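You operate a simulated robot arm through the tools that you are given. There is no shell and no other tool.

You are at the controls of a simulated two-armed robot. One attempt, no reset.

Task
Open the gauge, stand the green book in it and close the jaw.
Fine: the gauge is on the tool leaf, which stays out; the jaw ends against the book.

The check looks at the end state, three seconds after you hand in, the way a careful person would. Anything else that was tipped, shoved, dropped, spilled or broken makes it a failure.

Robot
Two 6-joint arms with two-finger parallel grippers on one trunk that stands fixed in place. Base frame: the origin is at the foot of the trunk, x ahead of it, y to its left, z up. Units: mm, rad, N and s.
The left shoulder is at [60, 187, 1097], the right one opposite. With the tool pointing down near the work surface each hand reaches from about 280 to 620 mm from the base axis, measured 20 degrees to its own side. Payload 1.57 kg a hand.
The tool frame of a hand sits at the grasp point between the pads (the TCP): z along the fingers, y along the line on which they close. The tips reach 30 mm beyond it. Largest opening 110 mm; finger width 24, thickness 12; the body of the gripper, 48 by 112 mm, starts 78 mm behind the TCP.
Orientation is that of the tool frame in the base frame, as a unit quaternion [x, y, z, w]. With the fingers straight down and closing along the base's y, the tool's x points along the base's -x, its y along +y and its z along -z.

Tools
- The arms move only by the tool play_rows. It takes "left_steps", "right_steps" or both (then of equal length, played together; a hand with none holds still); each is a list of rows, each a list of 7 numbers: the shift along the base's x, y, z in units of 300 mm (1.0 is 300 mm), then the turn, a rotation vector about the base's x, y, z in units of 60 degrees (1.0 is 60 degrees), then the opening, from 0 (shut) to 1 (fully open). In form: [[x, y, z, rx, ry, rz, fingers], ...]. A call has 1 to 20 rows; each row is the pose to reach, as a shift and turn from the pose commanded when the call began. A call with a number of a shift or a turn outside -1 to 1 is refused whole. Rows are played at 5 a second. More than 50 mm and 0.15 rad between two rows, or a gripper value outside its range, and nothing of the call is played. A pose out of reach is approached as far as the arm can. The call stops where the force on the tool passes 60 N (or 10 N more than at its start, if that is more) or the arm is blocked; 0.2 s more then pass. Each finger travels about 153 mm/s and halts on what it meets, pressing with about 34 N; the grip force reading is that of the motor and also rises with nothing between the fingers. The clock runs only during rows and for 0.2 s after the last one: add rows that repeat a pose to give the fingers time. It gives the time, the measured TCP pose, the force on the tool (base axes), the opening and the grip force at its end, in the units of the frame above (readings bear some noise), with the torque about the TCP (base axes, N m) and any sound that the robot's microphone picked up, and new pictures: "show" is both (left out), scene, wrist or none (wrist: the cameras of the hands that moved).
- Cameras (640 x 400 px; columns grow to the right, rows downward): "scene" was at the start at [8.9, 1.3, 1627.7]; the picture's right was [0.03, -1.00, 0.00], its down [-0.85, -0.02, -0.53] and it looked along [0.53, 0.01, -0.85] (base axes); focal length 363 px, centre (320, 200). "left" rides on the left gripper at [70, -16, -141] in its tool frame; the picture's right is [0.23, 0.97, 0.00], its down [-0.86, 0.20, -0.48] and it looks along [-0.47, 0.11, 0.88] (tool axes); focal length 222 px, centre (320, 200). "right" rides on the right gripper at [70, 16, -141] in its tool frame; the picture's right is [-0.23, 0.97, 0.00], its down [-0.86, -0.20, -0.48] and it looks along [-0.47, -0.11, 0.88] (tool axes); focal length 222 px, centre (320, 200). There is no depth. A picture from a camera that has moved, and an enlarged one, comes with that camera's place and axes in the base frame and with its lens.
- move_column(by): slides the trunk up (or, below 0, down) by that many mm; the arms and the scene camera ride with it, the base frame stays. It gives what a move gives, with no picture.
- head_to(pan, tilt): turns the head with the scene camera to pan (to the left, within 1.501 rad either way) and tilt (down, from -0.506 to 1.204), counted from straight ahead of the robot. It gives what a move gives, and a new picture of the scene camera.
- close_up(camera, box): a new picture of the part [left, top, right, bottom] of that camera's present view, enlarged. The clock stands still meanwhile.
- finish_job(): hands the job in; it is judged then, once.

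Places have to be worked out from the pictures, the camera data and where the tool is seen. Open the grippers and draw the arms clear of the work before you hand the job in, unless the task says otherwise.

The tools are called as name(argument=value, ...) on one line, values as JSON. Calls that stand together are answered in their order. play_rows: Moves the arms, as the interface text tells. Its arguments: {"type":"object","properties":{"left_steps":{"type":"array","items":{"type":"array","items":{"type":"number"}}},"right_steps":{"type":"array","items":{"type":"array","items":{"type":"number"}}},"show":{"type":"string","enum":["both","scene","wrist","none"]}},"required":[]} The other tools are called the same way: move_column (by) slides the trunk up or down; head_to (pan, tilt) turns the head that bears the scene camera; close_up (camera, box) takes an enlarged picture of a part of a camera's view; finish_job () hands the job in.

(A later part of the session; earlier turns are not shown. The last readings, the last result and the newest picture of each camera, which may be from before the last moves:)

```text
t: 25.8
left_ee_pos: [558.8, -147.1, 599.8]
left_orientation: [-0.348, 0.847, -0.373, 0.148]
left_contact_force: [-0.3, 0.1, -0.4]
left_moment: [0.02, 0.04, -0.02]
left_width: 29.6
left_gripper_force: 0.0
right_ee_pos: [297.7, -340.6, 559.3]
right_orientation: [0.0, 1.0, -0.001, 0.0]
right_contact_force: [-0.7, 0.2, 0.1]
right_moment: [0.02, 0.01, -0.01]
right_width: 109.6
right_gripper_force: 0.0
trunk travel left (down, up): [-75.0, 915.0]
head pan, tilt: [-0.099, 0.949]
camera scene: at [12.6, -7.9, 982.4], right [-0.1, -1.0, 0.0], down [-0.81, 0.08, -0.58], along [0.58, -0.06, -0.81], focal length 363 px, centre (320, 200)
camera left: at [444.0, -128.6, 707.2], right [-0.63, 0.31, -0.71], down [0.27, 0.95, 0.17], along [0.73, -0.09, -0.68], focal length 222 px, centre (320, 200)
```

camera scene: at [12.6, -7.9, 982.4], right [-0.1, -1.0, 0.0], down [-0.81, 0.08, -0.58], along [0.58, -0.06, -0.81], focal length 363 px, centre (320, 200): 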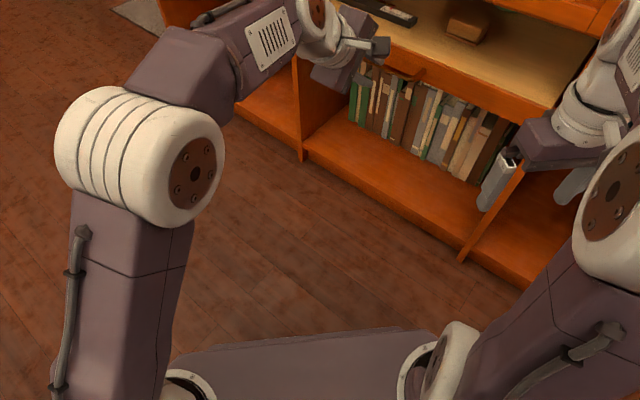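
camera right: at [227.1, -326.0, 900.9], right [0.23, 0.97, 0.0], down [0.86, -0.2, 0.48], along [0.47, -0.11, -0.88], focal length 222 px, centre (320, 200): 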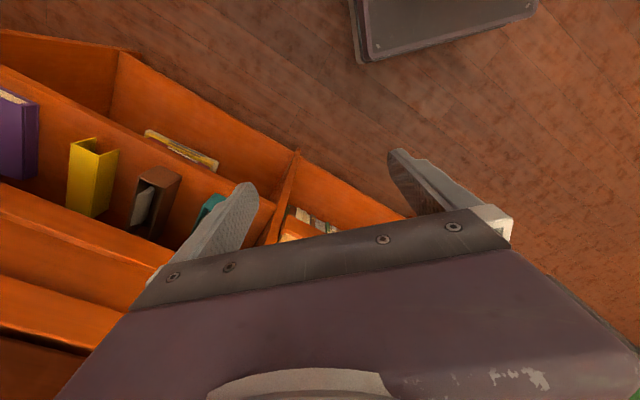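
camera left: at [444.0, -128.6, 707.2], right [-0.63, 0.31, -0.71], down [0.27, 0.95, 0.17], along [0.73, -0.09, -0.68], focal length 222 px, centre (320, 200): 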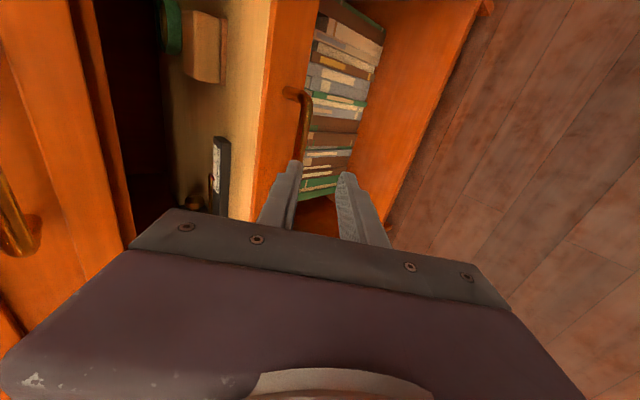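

Now reachable. The handle bar lies about 15 mm toward the upper/back finger; I shift laterally and advance part way, then check again.

play_rows(left_steps=[[0.05, -0.045, 0.01, 0, 0, 0, 0.27], [0.103, -0.089, -0.046, 0, 0, 0, 0.27]], show="wrist")

close_up(camera="left", box=[220, 60, 420, 260])

head_to(pan=-0.5, tilt=0.7)

```text
t: 26.4
left_ee_pos: [587.8, -171.7, 585.4]
left_orientation: [-0.349, 0.847, -0.374, 0.148]
left_contact_force: [-0.4, 0.4, -0.3]
left_moment: [0.0, 0.01, 0.0]
left_width: 29.7
left_gripper_force: 0.1
right_ee_pos: [296.1, -339.7, 560.2]
right_orientation: [-0.001, 1.0, 0.0, 0.0]
right_contact_force: [-0.4, -0.9, 0.6]
right_moment: [-0.03, 0.01, 0.0]
right_width: 110.1
right_gripper_force: 0.1
trunk travel left (down, up): [-75.0, 915.0]
head pan, tilt: [-0.099, 0.949]
camera left: at [474.6, -154.2, 692.5], right [-0.63, 0.31, -0.71], down [0.27, 0.95, 0.17], along [0.73, -0.09, -0.68], focal length 222 px, centre (320, 200)
```

left: 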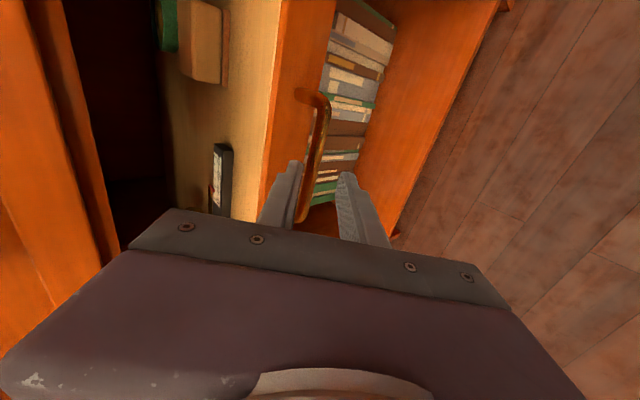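

```text
2.00 times, centred on (320, 160) of left
camera zoom: at [474.6, -154.2, 692.5], right [-0.63, 0.31, -0.71], down [0.27, 0.95, 0.17], along [0.73, -0.09, -0.68], focal length 444 px, centre (320, 280)
```

zoom: 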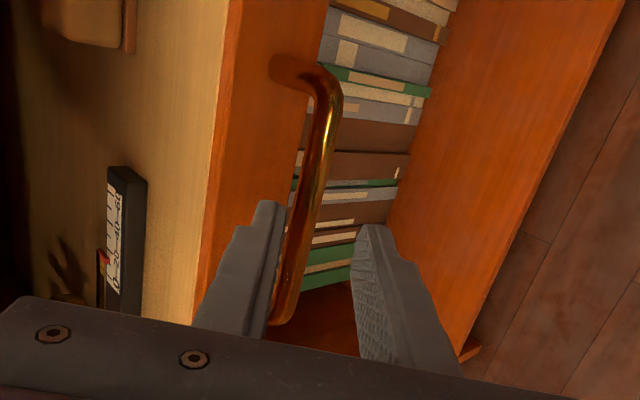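

```text
t: 27.3
left_ee_pos: [588.7, -172.3, 584.0]
left_orientation: [-0.348, 0.847, -0.374, 0.147]
left_contact_force: [0.0, -0.6, -0.3]
left_moment: [0.04, -0.01, 0.0]
left_width: 29.8
left_gripper_force: 0.0
right_ee_pos: [296.9, -340.8, 558.5]
right_orientation: [-0.001, 1.0, 0.0, 0.0]
right_contact_force: [0.5, -0.2, -0.1]
right_moment: [0.01, 0.02, -0.01]
right_width: 109.9
right_gripper_force: 0.0
trunk travel left (down, up): [-75.0, 915.0]
head pan, tilt: [-0.499, 0.7]
camera scene: at [14.9, -41.3, 1002.1], right [-0.48, -0.88, 0.0], down [-0.57, 0.31, -0.76], along [0.67, -0.37, -0.64], focal length 363 px, centre (320, 200)
```

scene: 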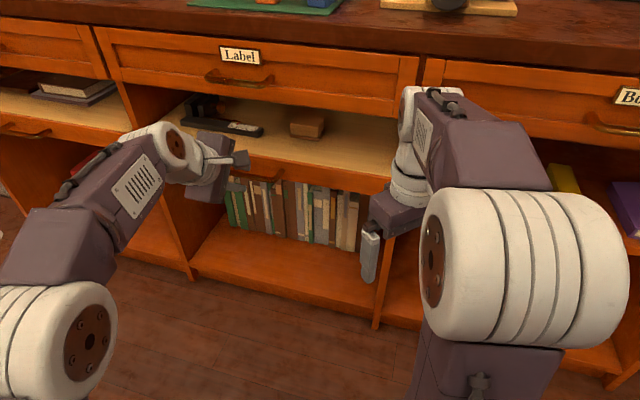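

The bar lines up between the fingers, about 35 mm beyond the tips. I advance 50 mm along the tool axis.

play_rows(left_steps=[[0.03, -0.03, -0.036, 0, 0, 0, 0.27], [0.06, -0.06, -0.071, 0, 0, 0, 0.27], [0.09, -0.09, -0.107, 0, 0, 0, 0.27]], show="wrist")

close_up(camera="left", box=[220, 60, 420, 260])

```text
t: 28.1
left_ee_pos: [615.9, -200.1, 551.7]
left_orientation: [-0.348, 0.847, -0.374, 0.148]
left_contact_force: [0.4, -0.1, -0.7]
left_moment: [0.01, 0.01, 0.02]
left_width: 30.0
left_gripper_force: 0.1
right_ee_pos: [297.7, -340.9, 559.9]
right_orientation: [0.0, 1.0, 0.0, 0.0]
right_contact_force: [-1.2, -0.3, -0.1]
right_moment: [0.01, -0.02, -0.03]
right_width: 109.8
right_gripper_force: 0.1
trunk travel left (down, up): [-75.0, 915.0]
head pan, tilt: [-0.499, 0.7]
camera left: at [502.3, -182.5, 661.0], right [-0.63, 0.31, -0.71], down [0.27, 0.95, 0.17], along [0.73, -0.09, -0.68], focal length 222 px, centre (320, 200)
```

left: 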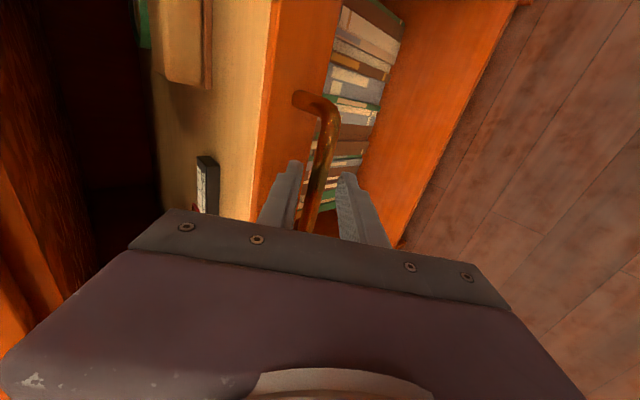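

```text
2.00 times, centred on (320, 160) of left
camera zoom: at [502.3, -182.5, 661.0], right [-0.63, 0.31, -0.71], down [0.27, 0.95, 0.17], along [0.73, -0.09, -0.68], focal length 444 px, centre (320, 280)
```

zoom: 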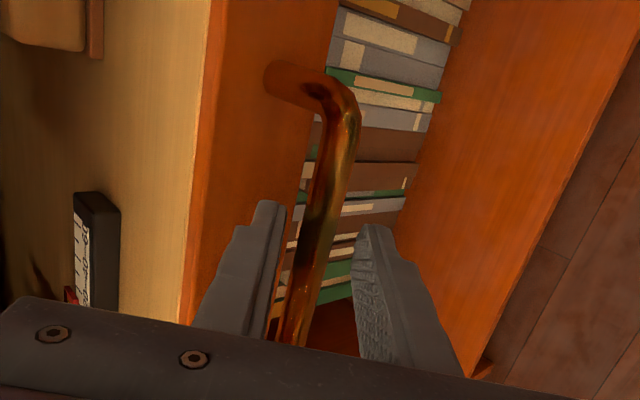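

The bar now runs between the fingertips. Closing the left gripper on it.

play_rows(left_steps=[[0, 0, 0, 0, 0, 0, 0.1], [0, 0, 0, 0, 0, 0, 0], [0, 0, 0, 0, 0, 0, 0]], show="wrist")

close_up(camera="left", box=[220, 60, 420, 260])

```text
t: 28.9
left_ee_pos: [615.9, -200.5, 554.4]
left_orientation: [-0.347, 0.847, -0.374, 0.149]
left_contact_force: [1.4, -1.2, 11.1]
left_moment: [-0.51, 0.34, 0.29]
left_width: 12.4
left_gripper_force: 30.2
right_ee_pos: [297.1, -340.0, 561.3]
right_orientation: [0.001, 1.0, 0.0, 0.001]
right_contact_force: [0.1, 0.3, -0.2]
right_moment: [-0.03, 0.04, -0.01]
right_width: 110.2
right_gripper_force: 0.0
trunk travel left (down, up): [-75.0, 915.0]
head pan, tilt: [-0.499, 0.7]
camera left: at [501.6, -182.1, 662.9], right [-0.63, 0.3, -0.72], down [0.27, 0.95, 0.17], along [0.73, -0.09, -0.68], focal length 222 px, centre (320, 200)
```

left: 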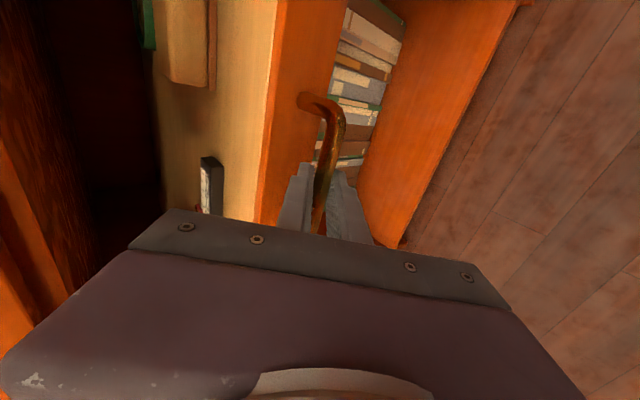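

```text
2.00 times, centred on (320, 160) of left
camera zoom: at [501.6, -182.1, 662.9], right [-0.63, 0.3, -0.72], down [0.27, 0.95, 0.17], along [0.73, -0.09, -0.68], focal length 444 px, centre (320, 280)
```

zoom: 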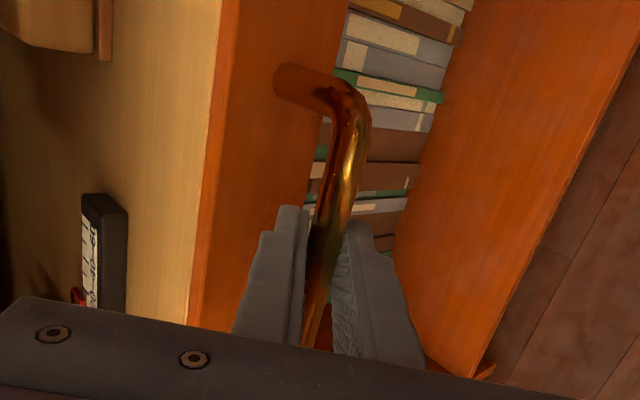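

The bar is gripped (12.4 mm wide, 30 N). I pull the leaf gently straight out, about 120 mm first.

play_rows(left_steps=[[-0.014, 0.014, 0, 0, 0, 0, 0], [-0.042, 0.042, 0, 0, 0, 0, 0], [-0.07, 0.07, 0, 0, 0, 0, 0], [-0.1, 0.1, 0, 0, 0, 0, 0], [-0.13, 0.13, 0, 0, 0, 0, 0], [-0.16, 0.16, 0, 0, 0, 0, 0], [-0.19, 0.19, 0, 0, 0, 0, 0], [-0.22, 0.22, 0, 0, 0, 0, 0], [-0.25, 0.25, 0, 0, 0, 0, 0], [-0.275, 0.275, 0, 0, 0, 0, 0], [-0.285, 0.285, 0, 0, 0, 0, 0]], show="both")

```text
t: 31.3
left_ee_pos: [529.9, -113.9, 554.7]
left_orientation: [-0.347, 0.847, -0.374, 0.149]
left_contact_force: [-10.2, -10.3, 17.8]
left_moment: [-0.77, 0.52, -0.01]
left_width: 12.7
left_gripper_force: 30.0
right_ee_pos: [295.6, -341.9, 559.0]
right_orientation: [0.0, 1.0, -0.001, 0.002]
right_contact_force: [0.3, -1.4, 0.3]
right_moment: [0.02, -0.02, 0.02]
right_width: 110.1
right_gripper_force: 0.1
trunk travel left (down, up): [-75.0, 915.0]
head pan, tilt: [-0.499, 0.7]
camera scene: at [12.3, -41.7, 1002.3], right [-0.48, -0.88, 0.0], down [-0.56, 0.31, -0.77], along [0.67, -0.37, -0.64], focal length 363 px, centre (320, 200)
camera left: at [415.5, -95.9, 662.9], right [-0.63, 0.31, -0.72], down [0.27, 0.95, 0.17], along [0.73, -0.09, -0.68], focal length 222 px, centre (320, 200)
```

scene: 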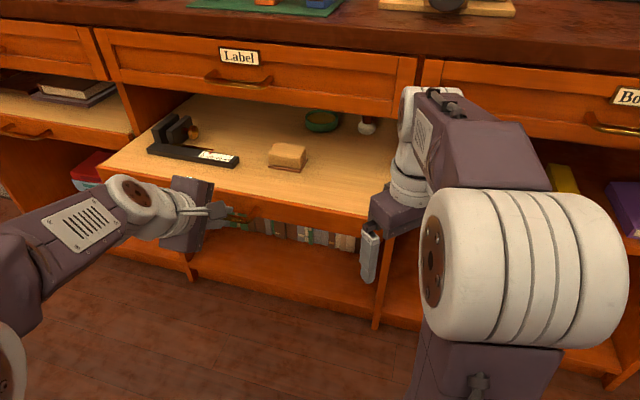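
left: 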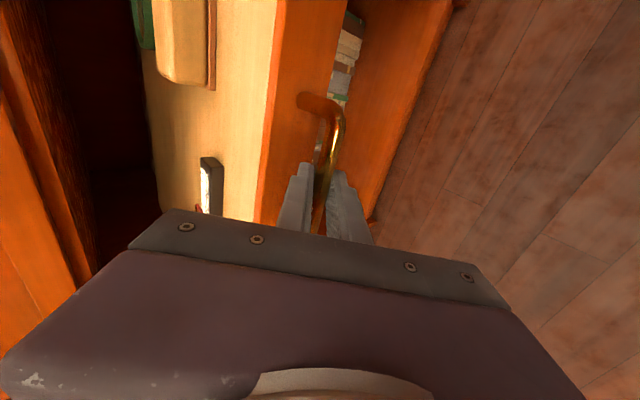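

The leaf is sliding out with the gauge, a block, a green dish and a stamp on it. The leaf's right end is near e≈0, so the right hand could get in its way; I move the right hand further right and up while continuing slowly.

play_rows(right_steps=[[-0.01, -0.06, 0.06, 0, 0, 0, 1], [-0.02, -0.12, 0.13, 0, 0, 0, 1], [-0.03, -0.18, 0.2, 0, 0, 0, 1], [-0.05, -0.24, 0.27, 0, 0, 0, 1], [-0.07, -0.3, 0.33, 0, 0, 0, 1]], show="scene")

```text
t: 32.5
left_ee_pos: [529.9, -113.2, 556.0]
left_orientation: [-0.347, 0.847, -0.374, 0.149]
left_contact_force: [-11.2, -11.1, 19.2]
left_moment: [-0.44, 0.25, 0.4]
left_width: 12.5
left_gripper_force: 29.4
right_ee_pos: [274.2, -432.5, 659.2]
right_orientation: [0.001, 1.0, 0.0, 0.002]
right_contact_force: [0.3, 0.2, 0.0]
right_moment: [-0.03, -0.03, 0.01]
right_width: 110.0
right_gripper_force: 0.0
trunk travel left (down, up): [-75.0, 915.0]
head pan, tilt: [-0.499, 0.7]
camera scene: at [12.0, -41.8, 1002.2], right [-0.48, -0.88, 0.0], down [-0.56, 0.31, -0.77], along [0.67, -0.37, -0.64], focal length 363 px, centre (320, 200)
```

scene: 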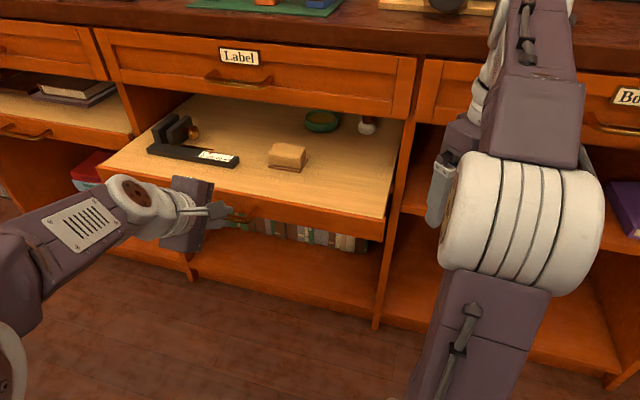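

The right side is clear. I continue pulling another ~110 mm, easing the small sideways and vertical preload.

play_rows(left_steps=[[-0.035, 0.015, 0.008, 0, 0, 0, 0], [-0.063, 0.043, 0.01, 0, 0, 0, 0], [-0.093, 0.073, 0.01, 0, 0, 0, 0], [-0.123, 0.103, 0.01, 0, 0, 0, 0], [-0.153, 0.133, 0.01, 0, 0, 0, 0], [-0.183, 0.163, 0.01, 0, 0, 0, 0], [-0.213, 0.193, 0.01, 0, 0, 0, 0], [-0.243, 0.223, 0.01, 0, 0, 0, 0], [-0.268, 0.248, 0.01, 0, 0, 0, 0], [-0.275, 0.255, 0.01, 0, 0, 0, 0]], show="both")

```text
t: 34.7
left_ee_pos: [450.6, -36.2, 554.8]
left_orientation: [-0.349, 0.846, -0.373, 0.15]
left_contact_force: [22.3, 21.7, -1.8]
left_moment: [-0.09, 0.02, 0.48]
left_width: 12.7
left_gripper_force: 29.6
right_ee_pos: [277.0, -431.2, 658.8]
right_orientation: [-0.001, 1.0, -0.001, -0.001]
right_contact_force: [-0.4, 0.3, -0.2]
right_moment: [-0.02, 0.02, 0.03]
right_width: 109.9
right_gripper_force: 0.0
trunk travel left (down, up): [-75.0, 915.0]
head pan, tilt: [-0.499, 0.7]
camera scene: at [16.9, -39.6, 1002.2], right [-0.48, -0.88, 0.0], down [-0.57, 0.31, -0.76], along [0.67, -0.37, -0.65], focal length 363 px, centre (320, 200)
camera left: at [336.9, -19.3, 663.0], right [-0.63, 0.3, -0.72], down [0.27, 0.95, 0.17], along [0.73, -0.08, -0.68], focal length 222 px, centre (320, 200)
```

scene: 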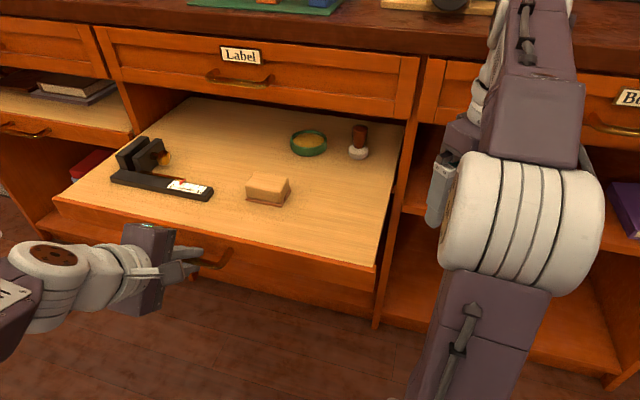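
left: 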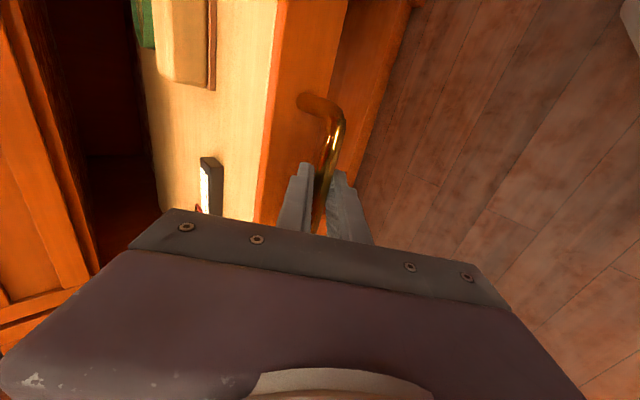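

Leaf is out ~233 mm; now the side preload is reversed (~31 N toward -e), so I ease it back about 3 mm and pull another ~60 mm, since the gauge is far over to the left and deep.

play_rows(left_steps=[[0.008, 0.008, 0, 0, 0, 0, 0], [-0.012, 0.028, 0, 0, 0, 0, 0], [-0.042, 0.058, 0, 0, 0, 0, 0], [-0.072, 0.088, 0, 0, 0, 0, 0], [-0.102, 0.118, 0, 0, 0, 0, 0], [-0.126, 0.142, 0, 0, 0, 0, 0], [-0.133, 0.149, 0, 0, 0, 0, 0]], show="both")

```text
t: 36.3
left_ee_pos: [408.5, 6.5, 554.6]
left_orientation: [-0.347, 0.848, -0.372, 0.145]
left_contact_force: [-3.8, -6.4, -15.0]
left_moment: [-0.31, 0.38, 0.31]
left_width: 12.8
left_gripper_force: 29.6
right_ee_pos: [276.0, -431.8, 657.4]
right_orientation: [0.0, 1.0, -0.001, -0.001]
right_contact_force: [-0.5, 0.1, -0.1]
right_moment: [0.0, 0.04, 0.0]
right_width: 110.1
right_gripper_force: 0.0
trunk travel left (down, up): [-75.0, 915.0]
head pan, tilt: [-0.499, 0.7]
camera scene: at [15.5, -41.9, 1002.1], right [-0.48, -0.88, 0.0], down [-0.57, 0.31, -0.76], along [0.67, -0.37, -0.64], focal length 363 px, centre (320, 200)
camera left: at [295.0, 24.3, 663.8], right [-0.63, 0.31, -0.71], down [0.28, 0.95, 0.17], along [0.73, -0.09, -0.68], focal length 222 px, centre (320, 200)
```

scene: 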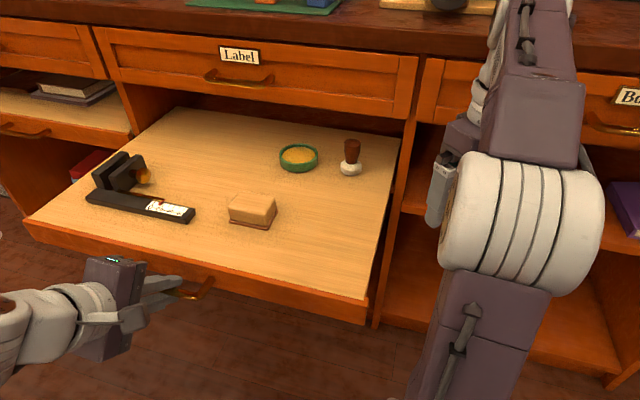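
left: 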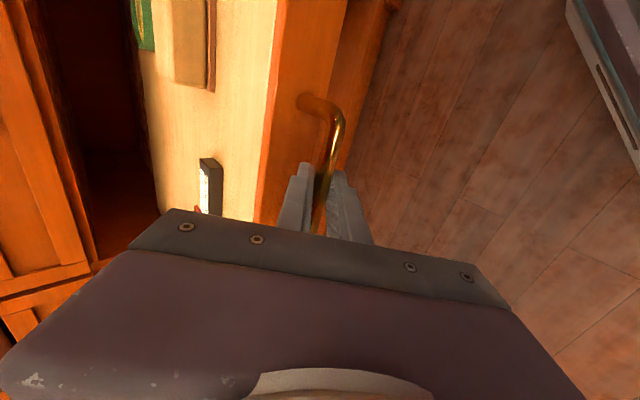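

The leaf has come 293 mm. Let me zoom in on the gauge and judge its position and how much leaf remains under the bench.

close_up(camera="scene", box=[60, 130, 220, 240])

close_up(camera="scene", box=[0, 90, 420, 340])

```text
3.64 times, centred on (140, 185) of scene
camera zoom: at [15.5, -41.9, 1002.1], right [-0.48, -0.88, 0.0], down [-0.57, 0.31, -0.76], along [0.67, -0.37, -0.64], focal length 1321 px, centre (974, 254)
```

zoom: 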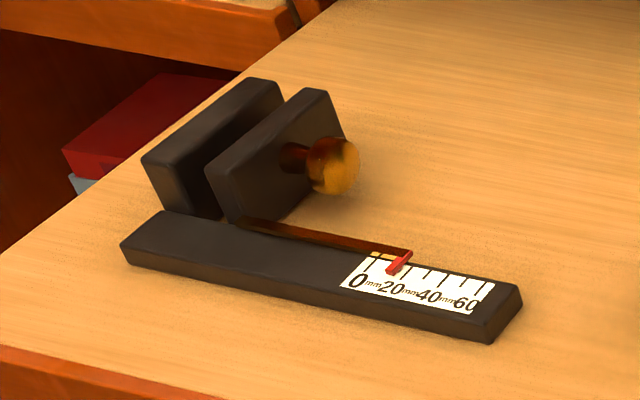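

```text
1.52 times, centred on (210, 215) of scene
camera zoom: at [15.5, -41.9, 1002.1], right [-0.48, -0.88, 0.0], down [-0.57, 0.31, -0.76], along [0.67, -0.37, -0.64], focal length 553 px, centre (488, 177)
```

zoom: 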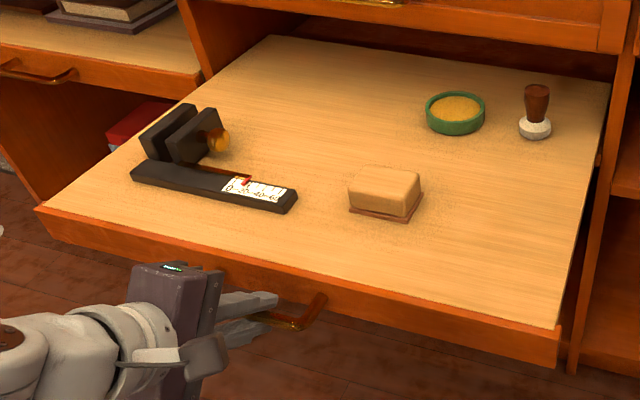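

The gauge is now clear: a scaled bar in front, a fixed left plate and a sliding right plate with a knob, gap about 18 mm. It's still far for tool-down work, so I'll ease the leaf out another ~60 mm while watching the forces for the stop.

play_rows(left_steps=[[-0.02, 0.02, -0.004, 0, 0, 0, 0], [-0.045, 0.045, -0.005, 0, 0, 0, 0], [-0.07, 0.07, -0.005, 0, 0, 0, 0], [-0.07, 0.07, -0.005, 0, 0, 0, 0]], show="scene")

```text
t: 37.3
left_ee_pos: [387.2, 26.8, 554.1]
left_orientation: [-0.348, 0.847, -0.373, 0.148]
left_contact_force: [-10.6, -11.8, -0.3]
left_moment: [-0.75, 0.66, -0.12]
left_width: 12.7
left_gripper_force: 30.2
right_ee_pos: [274.5, -431.6, 657.7]
right_orientation: [-0.001, 1.0, 0.001, 0.0]
right_contact_force: [-0.8, 0.1, 0.5]
right_moment: [-0.03, 0.03, -0.01]
right_width: 110.4
right_gripper_force: 0.0
trunk travel left (down, up): [-75.0, 915.0]
head pan, tilt: [-0.499, 0.7]
camera scene: at [14.1, -42.1, 1002.3], right [-0.48, -0.88, 0.0], down [-0.56, 0.31, -0.77], along [0.67, -0.37, -0.64], focal length 363 px, centre (320, 200)
```

scene: 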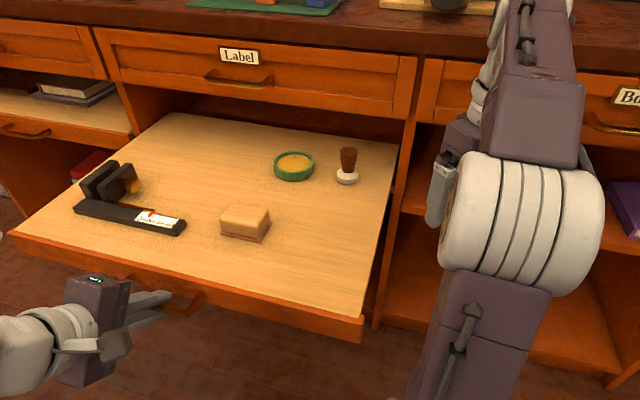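

No stop yet; the leaf's rear edge is now visible well inside the bay (~118 mm still in). I pull about 30 mm more, gently.

play_rows(left_steps=[[-0.018, 0.012, 0, 0, 0, 0, 0], [-0.043, 0.037, 0, 0, 0, 0, 0], [-0.068, 0.062, 0, 0, 0, 0, 0], [-0.073, 0.067, 0, 0, 0, 0, 0]], show="scene")

```text
t: 38.3
left_ee_pos: [367.0, 48.9, 555.1]
left_orientation: [-0.348, 0.847, -0.374, 0.149]
left_contact_force: [-5.9, -7.3, 5.3]
left_moment: [-0.34, 0.26, 0.43]
left_width: 12.8
left_gripper_force: 29.5
right_ee_pos: [275.5, -433.3, 658.5]
right_orientation: [0.0, 1.0, 0.0, 0.001]
right_contact_force: [0.2, 0.7, -0.1]
right_moment: [0.0, 0.01, -0.02]
right_width: 110.0
right_gripper_force: 0.0
trunk travel left (down, up): [-75.0, 915.0]
head pan, tilt: [-0.499, 0.7]
camera scene: at [14.0, -41.9, 1002.3], right [-0.48, -0.88, 0.0], down [-0.56, 0.31, -0.77], along [0.67, -0.37, -0.64], focal length 363 px, centre (320, 200)
```

scene: 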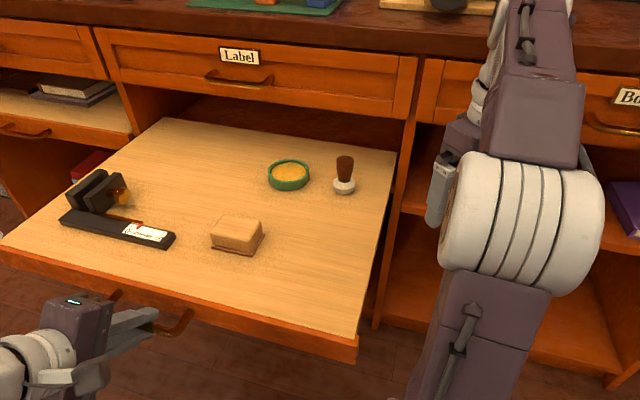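

Leaf is out ~352 mm with the gauge now near (629,64); that is enough. I open the left gripper, back out of the handle along the tool axis and lift away.

play_rows(left_steps=[[0, 0, 0, 0, 0, 0, 0.27], [0, 0, 0, 0, 0, 0, 0.27], [-0.036, 0.036, 0.043, 0, 0, 0, 0.27], [-0.072, 0.072, 0.086, 0, 0, 0, 0.27], [-0.09, 0.09, 0.12, 0, 0, 0, 0.27], [-0.09, 0.09, 0.24, 0, 0, 0, 0.3], [-0.09, 0.09, 0.36, 0, 0, 0, 0.3], [-0.09, 0.09, 0.48, 0, 0, 0, 0.3]], show="both")

```text
t: 40.1
left_ee_pos: [377.6, 81.7, 705.1]
left_orientation: [-0.349, 0.847, -0.373, 0.147]
left_contact_force: [0.1, -0.3, -0.9]
left_moment: [-0.02, 0.0, 0.0]
left_width: 32.8
left_gripper_force: 0.1
left hand out of reach, approached as far as the arm can: row 3, 4, 5, 6, 7, 8
right_ee_pos: [276.9, -431.6, 658.7]
right_orientation: [0.0, 1.0, 0.0, 0.0]
right_contact_force: [0.3, -0.9, -0.2]
right_moment: [0.01, 0.03, 0.01]
right_width: 109.9
right_gripper_force: 0.0
trunk travel left (down, up): [-75.0, 915.0]
head pan, tilt: [-0.499, 0.7]
camera scene: at [14.7, -41.3, 1002.2], right [-0.48, -0.88, 0.0], down [-0.57, 0.31, -0.76], along [0.67, -0.37, -0.64], focal length 363 px, centre (320, 200)
camera left: at [263.6, 99.5, 812.6], right [-0.63, 0.31, -0.71], down [0.27, 0.95, 0.17], along [0.73, -0.09, -0.68], focal length 222 px, centre (320, 200)
```

scene: 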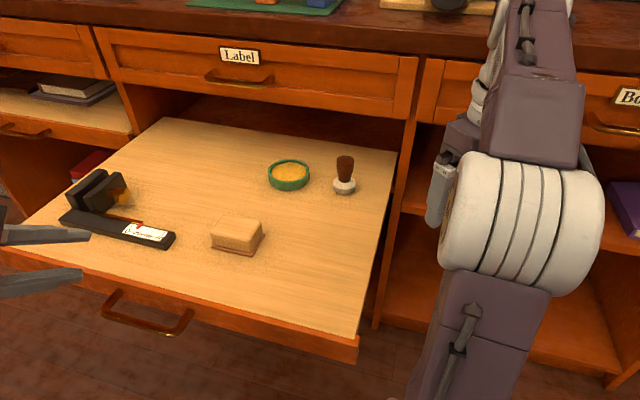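
left: 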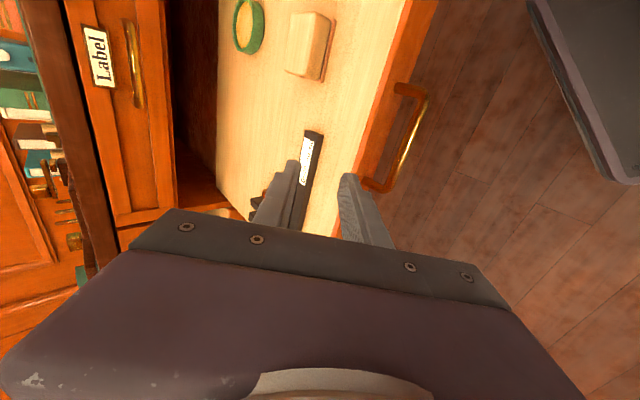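

The hand is free and the leaf unchanged. Now I raise the trunk 300 mm so the arms work comfortably above the leaf, and look at it from above.

move_column(by=300)

play_rows(left_steps=[[0, 0, 0, 0.08, 0.08, 0, 0.4], [0, 0, 0, 0.16, 0.16, 0, 0.5], [0, 0, 0, 0.24, 0.24, 0, 0.6], [0, 0, 0, 0.32, 0.32, 0, 0.6], [0, 0, 0, 0.4, 0.4, 0, 0.6], [0, 0, 0, 0.48, 0.48, 0, 0.6], [0, 0, 0, 0.54, 0.54, 0, 0.6], [0, 0, 0, 0.589, 0.589, 0, 0.6]], show="both")

```text
t: 43.1
left_ee_pos: [377.0, 82.6, 1004.0]
left_orientation: [-0.347, 0.848, -0.374, 0.146]
left_contact_force: [0.1, -0.5, -0.5]
left_moment: [0.02, 0.0, -0.03]
left_width: 33.0
left_gripper_force: 0.1
right_ee_pos: [275.8, -432.2, 958.4]
right_orientation: [0.0, 1.0, 0.0, -0.001]
right_contact_force: [-1.3, -0.6, 0.7]
right_moment: [-0.01, -0.04, -0.01]
right_width: 110.1
right_gripper_force: 0.2
trunk travel left (down, up): [-375.0, 615.0]
head pan, tilt: [-0.499, 0.7]
```

```text
t: 44.9
left_ee_pos: [371.3, 83.3, 992.3]
left_orientation: [-0.383, 0.924, 0.018, -0.016]
left_contact_force: [0.0, 0.1, -0.2]
left_moment: [0.02, 0.0, 0.03]
left_width: 66.1
left_gripper_force: 0.1
left hand out of reach, approached as far as the arm can: row 8
right_ee_pos: [275.3, -431.5, 958.8]
right_orientation: [0.0, 1.0, 0.0, 0.0]
right_contact_force: [-0.1, -0.2, 0.1]
right_moment: [-0.03, -0.02, 0.0]
right_width: 109.9
right_gripper_force: 0.1
trunk travel left (down, up): [-375.0, 615.0]
head pan, tilt: [-0.499, 0.7]
camera scene: at [14.8, -41.4, 1302.2], right [-0.48, -0.88, 0.0], down [-0.57, 0.31, -0.76], along [0.67, -0.37, -0.64], focal length 363 px, centre (320, 200)
camera left: at [340.7, 18.8, 1133.3], right [-0.85, 0.53, 0.05], down [0.48, 0.74, 0.47], along [0.21, 0.43, -0.88], focal length 222 px, centre (320, 200)
```

scene: 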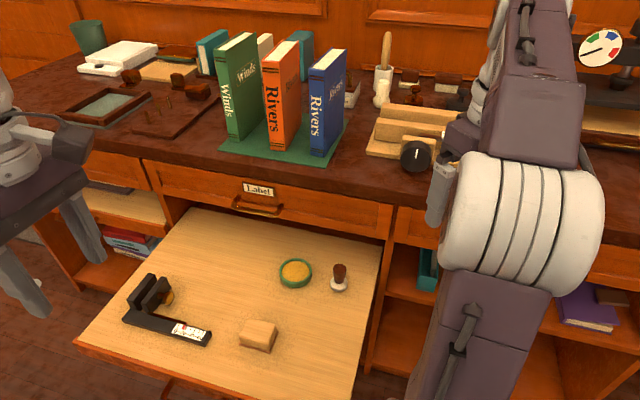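
left: 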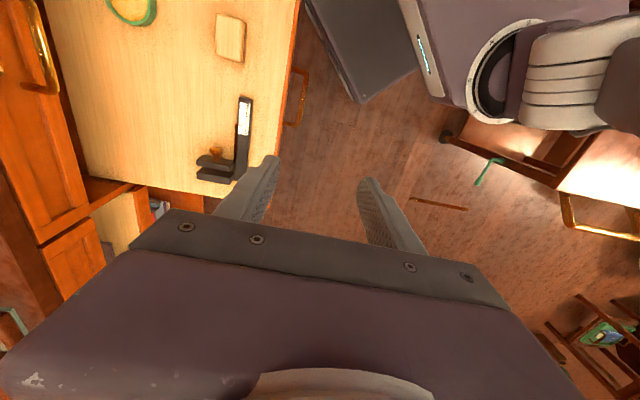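

Great view of everything. I zoom in on the gauge with both cameras to locate the knob and plates.

close_up(camera="scene", box=[100, 255, 260, 355])

close_up(camera="left", box=[160, 60, 320, 220])

close_up(camera="scene", box=[190, 10, 370, 180])

```text
4.00 times, centred on (180, 305) of scene
camera zoom: at [14.8, -41.4, 1302.2], right [-0.48, -0.88, 0.0], down [-0.57, 0.31, -0.76], along [0.67, -0.37, -0.64], focal length 1453 px, centre (880, -220)
```

zoom: 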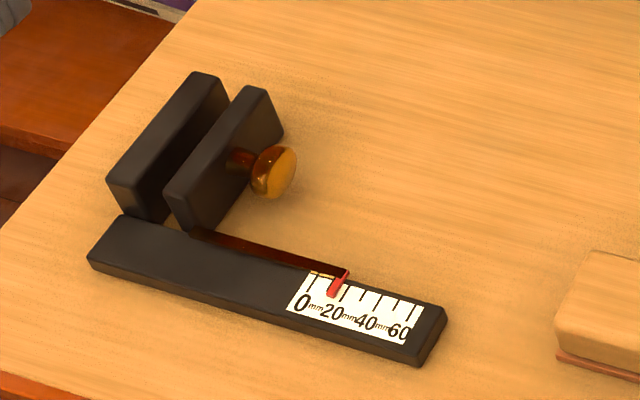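

```text
2.50 times, centred on (240, 140) of left
camera zoom: at [340.7, 18.8, 1133.3], right [-0.85, 0.53, 0.05], down [0.48, 0.74, 0.47], along [0.21, 0.43, -0.88], focal length 555 px, centre (520, 350)
```

zoom: 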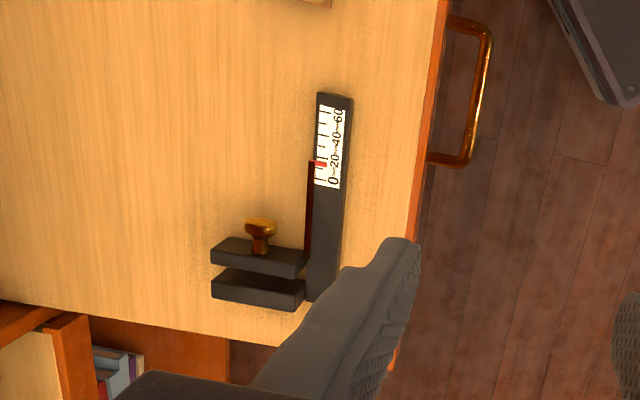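

```text
2.35 times, centred on (280, 95) of scene
camera zoom: at [14.8, -41.4, 1302.2], right [-0.48, -0.88, 0.0], down [-0.57, 0.31, -0.76], along [0.67, -0.37, -0.64], focal length 854 px, centre (414, 447)
```

zoom: 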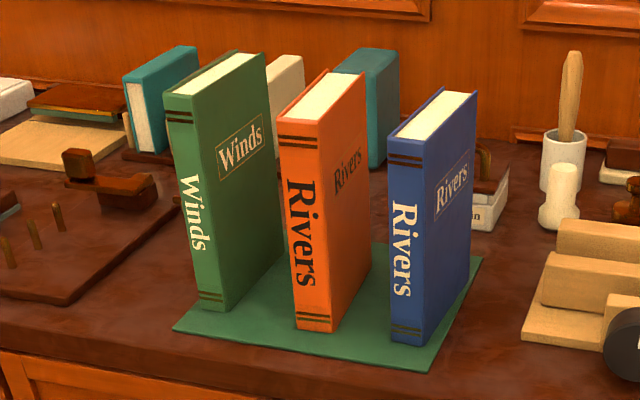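

The knob sits near n≈406, e≈-446, z≈606 (base ≈ (602,28,606)); plates span n≈365–440, gap about 14 mm. Winds is about 34 mm thick, spine at n≈696. I move the left hand above the knob, tool down, for a closer look.

play_rows(left_steps=[[0.07, -0.017, -0.08, 0, 0, 0, 0.5], [0.14, -0.033, -0.17, 0, 0, 0, 0.45], [0.21, -0.05, -0.26, 0, 0, 0, 0.42], [0.28, -0.067, -0.35, 0, 0, 0, 0.42], [0.35, -0.083, -0.44, 0, 0, 0, 0.42], [0.42, -0.1, -0.53, 0, 0, 0, 0.42], [0.49, -0.117, -0.62, 0, 0, 0, 0.42], [0.56, -0.133, -0.71, 0, 0, 0, 0.42], [0.63, -0.15, -0.8, 0, 0, 0, 0.42], [0.7, -0.167, -0.87, 0, 0, 0, 0.42]], show="both")

```text
t: 47.1
left_ee_pos: [554.9, 41.8, 725.1]
left_orientation: [-0.384, 0.923, 0.019, -0.017]
left_contact_force: [-0.2, 0.7, 0.0]
left_moment: [-0.01, 0.01, 0.01]
left_width: 46.1
left_gripper_force: 0.1
left hand out of reach, approached as far as the arm can: row 9, 10
right_ee_pos: [277.1, -430.8, 958.0]
right_orientation: [0.0, 1.0, 0.0, 0.0]
right_contact_force: [-0.2, -0.4, 0.6]
right_moment: [0.01, 0.03, 0.04]
right_width: 109.7
right_gripper_force: 0.0
trunk travel left (down, up): [-375.0, 615.0]
head pan, tilt: [-0.499, 0.7]
camera scene: at [15.6, -41.3, 1302.2], right [-0.48, -0.88, 0.0], down [-0.57, 0.31, -0.76], along [0.67, -0.37, -0.64], focal length 363 px, centre (320, 200)
camera left: at [523.6, -23.2, 866.4], right [-0.85, 0.53, 0.05], down [0.48, 0.74, 0.47], along [0.21, 0.43, -0.88], focal length 222 px, centre (320, 200)
```

scene: 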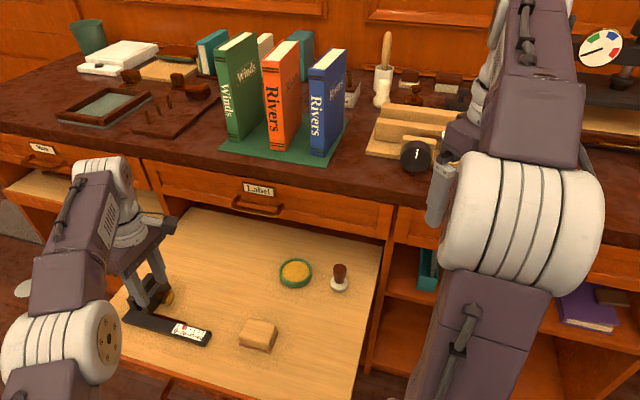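
left: 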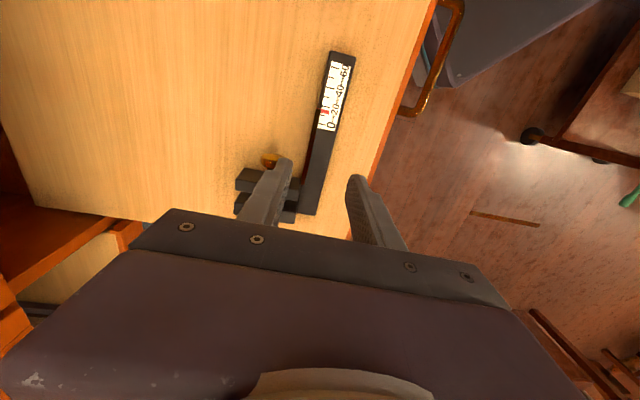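

Tool-down at the knob is past the left arm's reach. I'll look at the left arm's shape to understand its limits before choosing which arm does what.

head_to(pan=0.15, tilt=1.0)

```text
t: 48.1
left_ee_pos: [554.0, 41.5, 725.2]
left_orientation: [-0.383, 0.923, 0.018, -0.018]
left_contact_force: [0.1, 0.2, 0.0]
left_moment: [0.03, 0.01, 0.0]
left_width: 46.1
left_gripper_force: 0.2
right_ee_pos: [275.2, -430.7, 957.5]
right_orientation: [0.0, 1.0, 0.001, 0.0]
right_contact_force: [0.5, 1.1, -0.2]
right_moment: [0.0, -0.02, -0.01]
right_width: 110.0
right_gripper_force: 0.1
trunk travel left (down, up): [-375.0, 615.0]
head pan, tilt: [0.15, 1.0]
camera scene: at [9.2, 9.7, 1278.8], right [0.15, -0.99, 0.0], down [-0.83, -0.12, -0.54], along [0.53, 0.08, -0.84], focal length 363 px, centre (320, 200)
```

scene: 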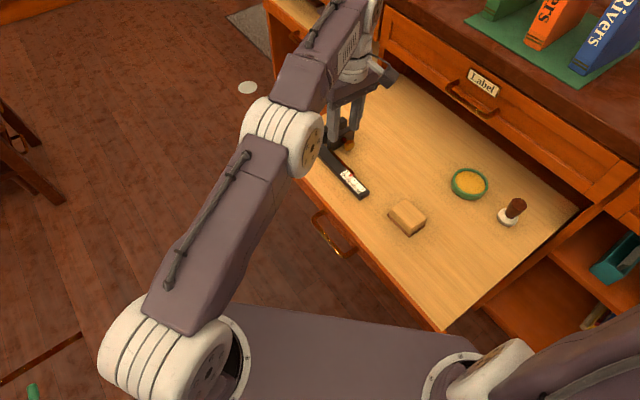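

The left arm is fully stretched there, so gauge work will suit the right arm leaning in from the right. First, I check whether the right arm can reach the green book with a horizontal tool: retract the left arm, raise the trunk, and yaw the right tool -45°.

play_rows(left_steps=[[-0.05, 0.03, 0.1, 0, 0, 0, 0.42], [-0.12, 0.07, 0.2, 0, 0, 0, 0.42], [-0.22, 0.12, 0.28, 0, 0, 0, 0.42], [-0.32, 0.17, 0.34, 0, 0, 0, 0.42], [-0.42, 0.22, 0.38, 0, 0, 0, 0.42], [-0.5, 0.28, 0.4, 0, 0, 0, 0.42]], right_steps=[[0, 0, 0, 0, 0, -0.125, 1], [0, 0, 0, 0, 0, -0.25, 1], [0, 0, 0, 0, 0, -0.375, 1], [0, 0, 0, 0, 0, -0.5, 1], [0, 0, 0, 0, 0, -0.625, 1], [0, 0, 0, 0, 0, -0.75, 1]], show="none")

move_column(by=230)

head_to(pan=-0.5, tilt=0.8)

```text
t: 49.5
left_ee_pos: [403.0, 124.7, 844.1]
left_orientation: [-0.384, 0.923, 0.019, -0.017]
left_contact_force: [0.3, 0.0, 0.2]
left_moment: [-0.03, 0.01, -0.01]
left_width: 46.3
left_gripper_force: 0.0
right_ee_pos: [275.4, -431.6, 958.7]
right_orientation: [0.385, 0.923, 0.0, 0.0]
right_contact_force: [-0.4, -0.1, 0.3]
right_moment: [0.0, 0.0, 0.01]
right_width: 110.0
right_gripper_force: 0.1
trunk travel left (down, up): [-375.0, 615.0]
head pan, tilt: [0.15, 1.0]
```

```text
t: 51.9
left_ee_pos: [405.1, 125.5, 1075.3]
left_orientation: [-0.383, 0.923, 0.019, -0.018]
left_contact_force: [0.7, 1.2, 0.0]
left_moment: [-0.03, -0.01, 0.0]
left_width: 46.2
left_gripper_force: 0.1
right_ee_pos: [275.1, -431.4, 1188.4]
right_orientation: [0.382, 0.924, -0.001, 0.0]
right_contact_force: [0.3, 0.9, -0.1]
right_moment: [0.01, 0.0, 0.02]
right_width: 109.9
right_gripper_force: 0.1
trunk travel left (down, up): [-605.0, 385.0]
head pan, tilt: [0.15, 1.0]
```

```text
t: 53.0
left_ee_pos: [404.7, 126.1, 1076.0]
left_orientation: [-0.383, 0.923, 0.019, -0.017]
left_contact_force: [-1.0, 0.9, -0.1]
left_moment: [0.01, -0.03, 0.01]
left_width: 46.2
left_gripper_force: 0.0
right_ee_pos: [275.4, -431.7, 1187.2]
right_orientation: [0.383, 0.924, 0.001, 0.0]
right_contact_force: [-0.3, 0.2, 0.4]
right_moment: [0.0, 0.0, -0.01]
right_width: 110.1
right_gripper_force: 0.1
trunk travel left (down, up): [-605.0, 385.0]
head pan, tilt: [-0.499, 0.799]
camera scene: at [11.2, -39.2, 1523.9], right [-0.48, -0.88, 0.0], down [-0.63, 0.34, -0.7], along [0.61, -0.33, -0.72], focal length 363 px, centre (320, 200)
```

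scene: 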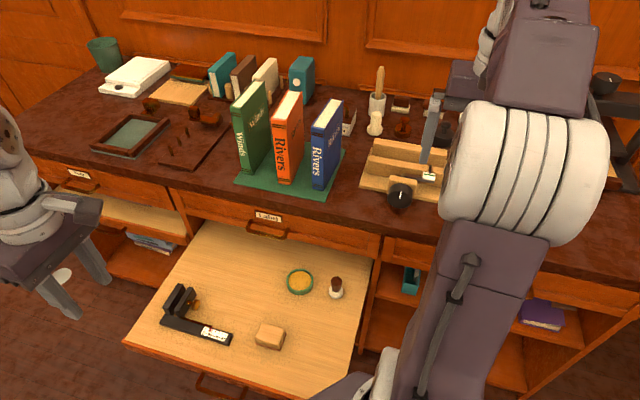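

Everything is in view. I pitch the right tool up toward horizontal (facing the bench) in two steps while moving it across to the left, well above the table objects.

play_rows(right_steps=[[0.04, 0.04, 0, -0.08, -0.08, 0, 1], [0.08, 0.08, 0, -0.16, -0.16, 0, 1], [0.12, 0.12, 0, -0.24, -0.24, 0, 1], [0.17, 0.17, 0, -0.32, -0.32, 0, 0.9], [0.21, 0.21, 0, -0.4, -0.4, 0, 0.8], [0.26, 0.26, 0, -0.47, -0.47, 0, 0.7], [0.3, 0.3, 0, -0.53, -0.53, 0, 0.7]], show="none")

play_rows(right_steps=[[0.04, 0.04, 0, -0.08, -0.08, 0, 0.7], [0.08, 0.08, 0, -0.16, -0.16, 0, 0.7], [0.12, 0.12, 0, -0.24, -0.24, 0, 0.7], [0.17, 0.17, 0, -0.32, -0.32, 0, 0.7], [0.21, 0.21, 0, -0.4, -0.4, 0, 0.7], [0.26, 0.26, 0, -0.47, -0.47, 0, 0.7], [0.3, 0.3, 0, -0.53, -0.53, 0, 0.7]], show="both")

```text
t: 54.6
left_ee_pos: [404.8, 125.5, 1074.5]
left_orientation: [-0.384, 0.923, 0.018, -0.017]
left_contact_force: [-0.1, -0.5, -0.1]
left_moment: [-0.02, -0.02, 0.02]
left_width: 46.5
left_gripper_force: 0.1
right_ee_pos: [377.0, -343.8, 1189.0]
right_orientation: [0.353, 0.853, -0.148, 0.354]
right_contact_force: [-0.3, 0.2, 0.0]
right_moment: [0.01, 0.01, -0.01]
right_width: 77.3
right_gripper_force: 0.1
right hand out of reach, approached as far as the arm can: row 6, 7
trunk travel left (down, up): [-605.0, 385.0]
head pan, tilt: [-0.499, 0.799]
```

```text
t: 56.2
left_ee_pos: [405.4, 125.0, 1076.0]
left_orientation: [-0.383, 0.923, 0.019, -0.016]
left_contact_force: [0.8, -0.4, -0.1]
left_moment: [0.0, 0.02, 0.0]
left_width: 46.3
left_gripper_force: 0.0
right_ee_pos: [467.5, -254.1, 1190.1]
right_orientation: [0.27, 0.652, -0.271, 0.654]
right_contact_force: [-0.7, 0.2, 0.6]
right_moment: [0.0, -0.02, -0.03]
right_width: 76.9
right_gripper_force: 0.1
trunk travel left (down, up): [-605.0, 385.0]
head pan, tilt: [-0.499, 0.799]
camera scene: at [12.1, -38.7, 1524.0], right [-0.48, -0.88, 0.0], down [-0.63, 0.34, -0.7], along [0.61, -0.33, -0.72], focal length 363 px, centre (320, 200)
camera right: at [377.8, -143.5, 1120.2], right [0.69, 0.69, 0.23], down [-0.48, 0.2, 0.85], along [0.54, -0.7, 0.47], focal length 222 px, centre (320, 200)
```

scene: 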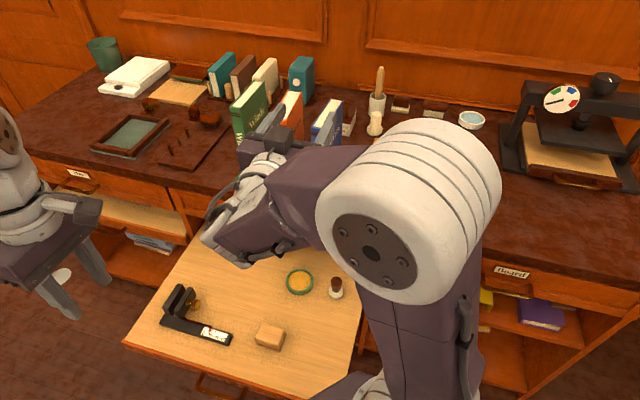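
right: 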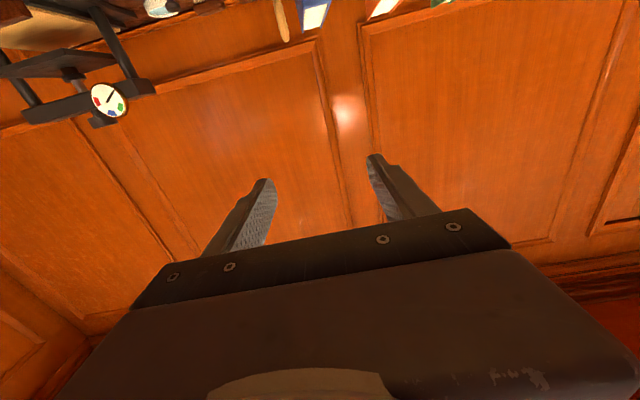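

The right tool is horizontal now. I move it toward the column above the green book to test the reach (staying above the book tops).

play_rows(right_steps=[[0.1, 0.06, 0, 0, 0, 0, 0.7], [0.2, 0.12, 0, 0, 0, 0, 0.7], [0.3, 0.17, 0, 0, 0, 0, 0.7], [0.4, 0.22, -0.03, 0, 0, 0, 0.7], [0.5, 0.26, -0.06, 0, 0, 0, 0.7], [0.6, 0.28, -0.09, 0, 0, 0, 0.7], [0.7, 0.29, -0.12, 0, 0, 0, 0.7], [0.8, 0.29, -0.13, 0, 0, 0, 0.7]], show="both")

```text
t: 58.0
left_ee_pos: [405.8, 125.1, 1075.0]
left_orientation: [-0.383, 0.924, 0.02, -0.017]
left_contact_force: [0.6, -0.5, -0.6]
left_moment: [0.03, 0.03, -0.02]
left_width: 46.2
left_gripper_force: 0.1
right_ee_pos: [706.3, -164.6, 1148.3]
right_orientation: [0.27, 0.654, -0.271, 0.652]
right_contact_force: [1.0, -0.6, -0.3]
right_moment: [-0.01, 0.03, 0.01]
right_width: 77.2
right_gripper_force: 0.1
trunk travel left (down, up): [-605.0, 385.0]
head pan, tilt: [-0.499, 0.799]
camera scene: at [12.7, -39.4, 1524.0], right [-0.48, -0.88, 0.0], down [-0.63, 0.34, -0.7], along [0.61, -0.33, -0.72], focal length 363 px, centre (320, 200)
camera right: at [617.4, -54.6, 1080.3], right [0.69, 0.69, 0.22], down [-0.48, 0.2, 0.86], along [0.55, -0.7, 0.46], focal length 222 px, centre (320, 200)
```

scene: 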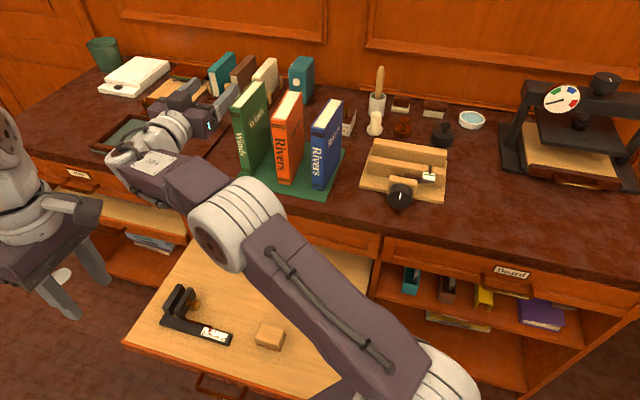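
right: 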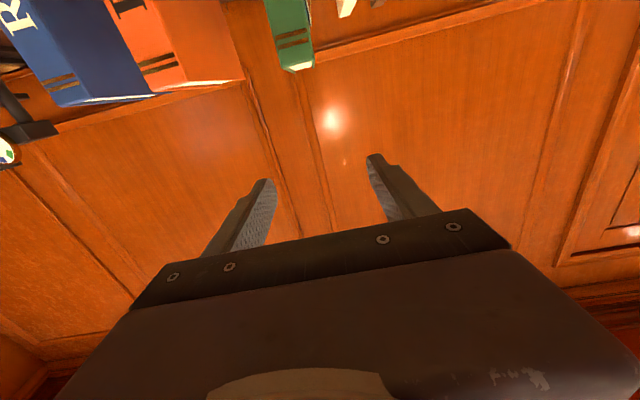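

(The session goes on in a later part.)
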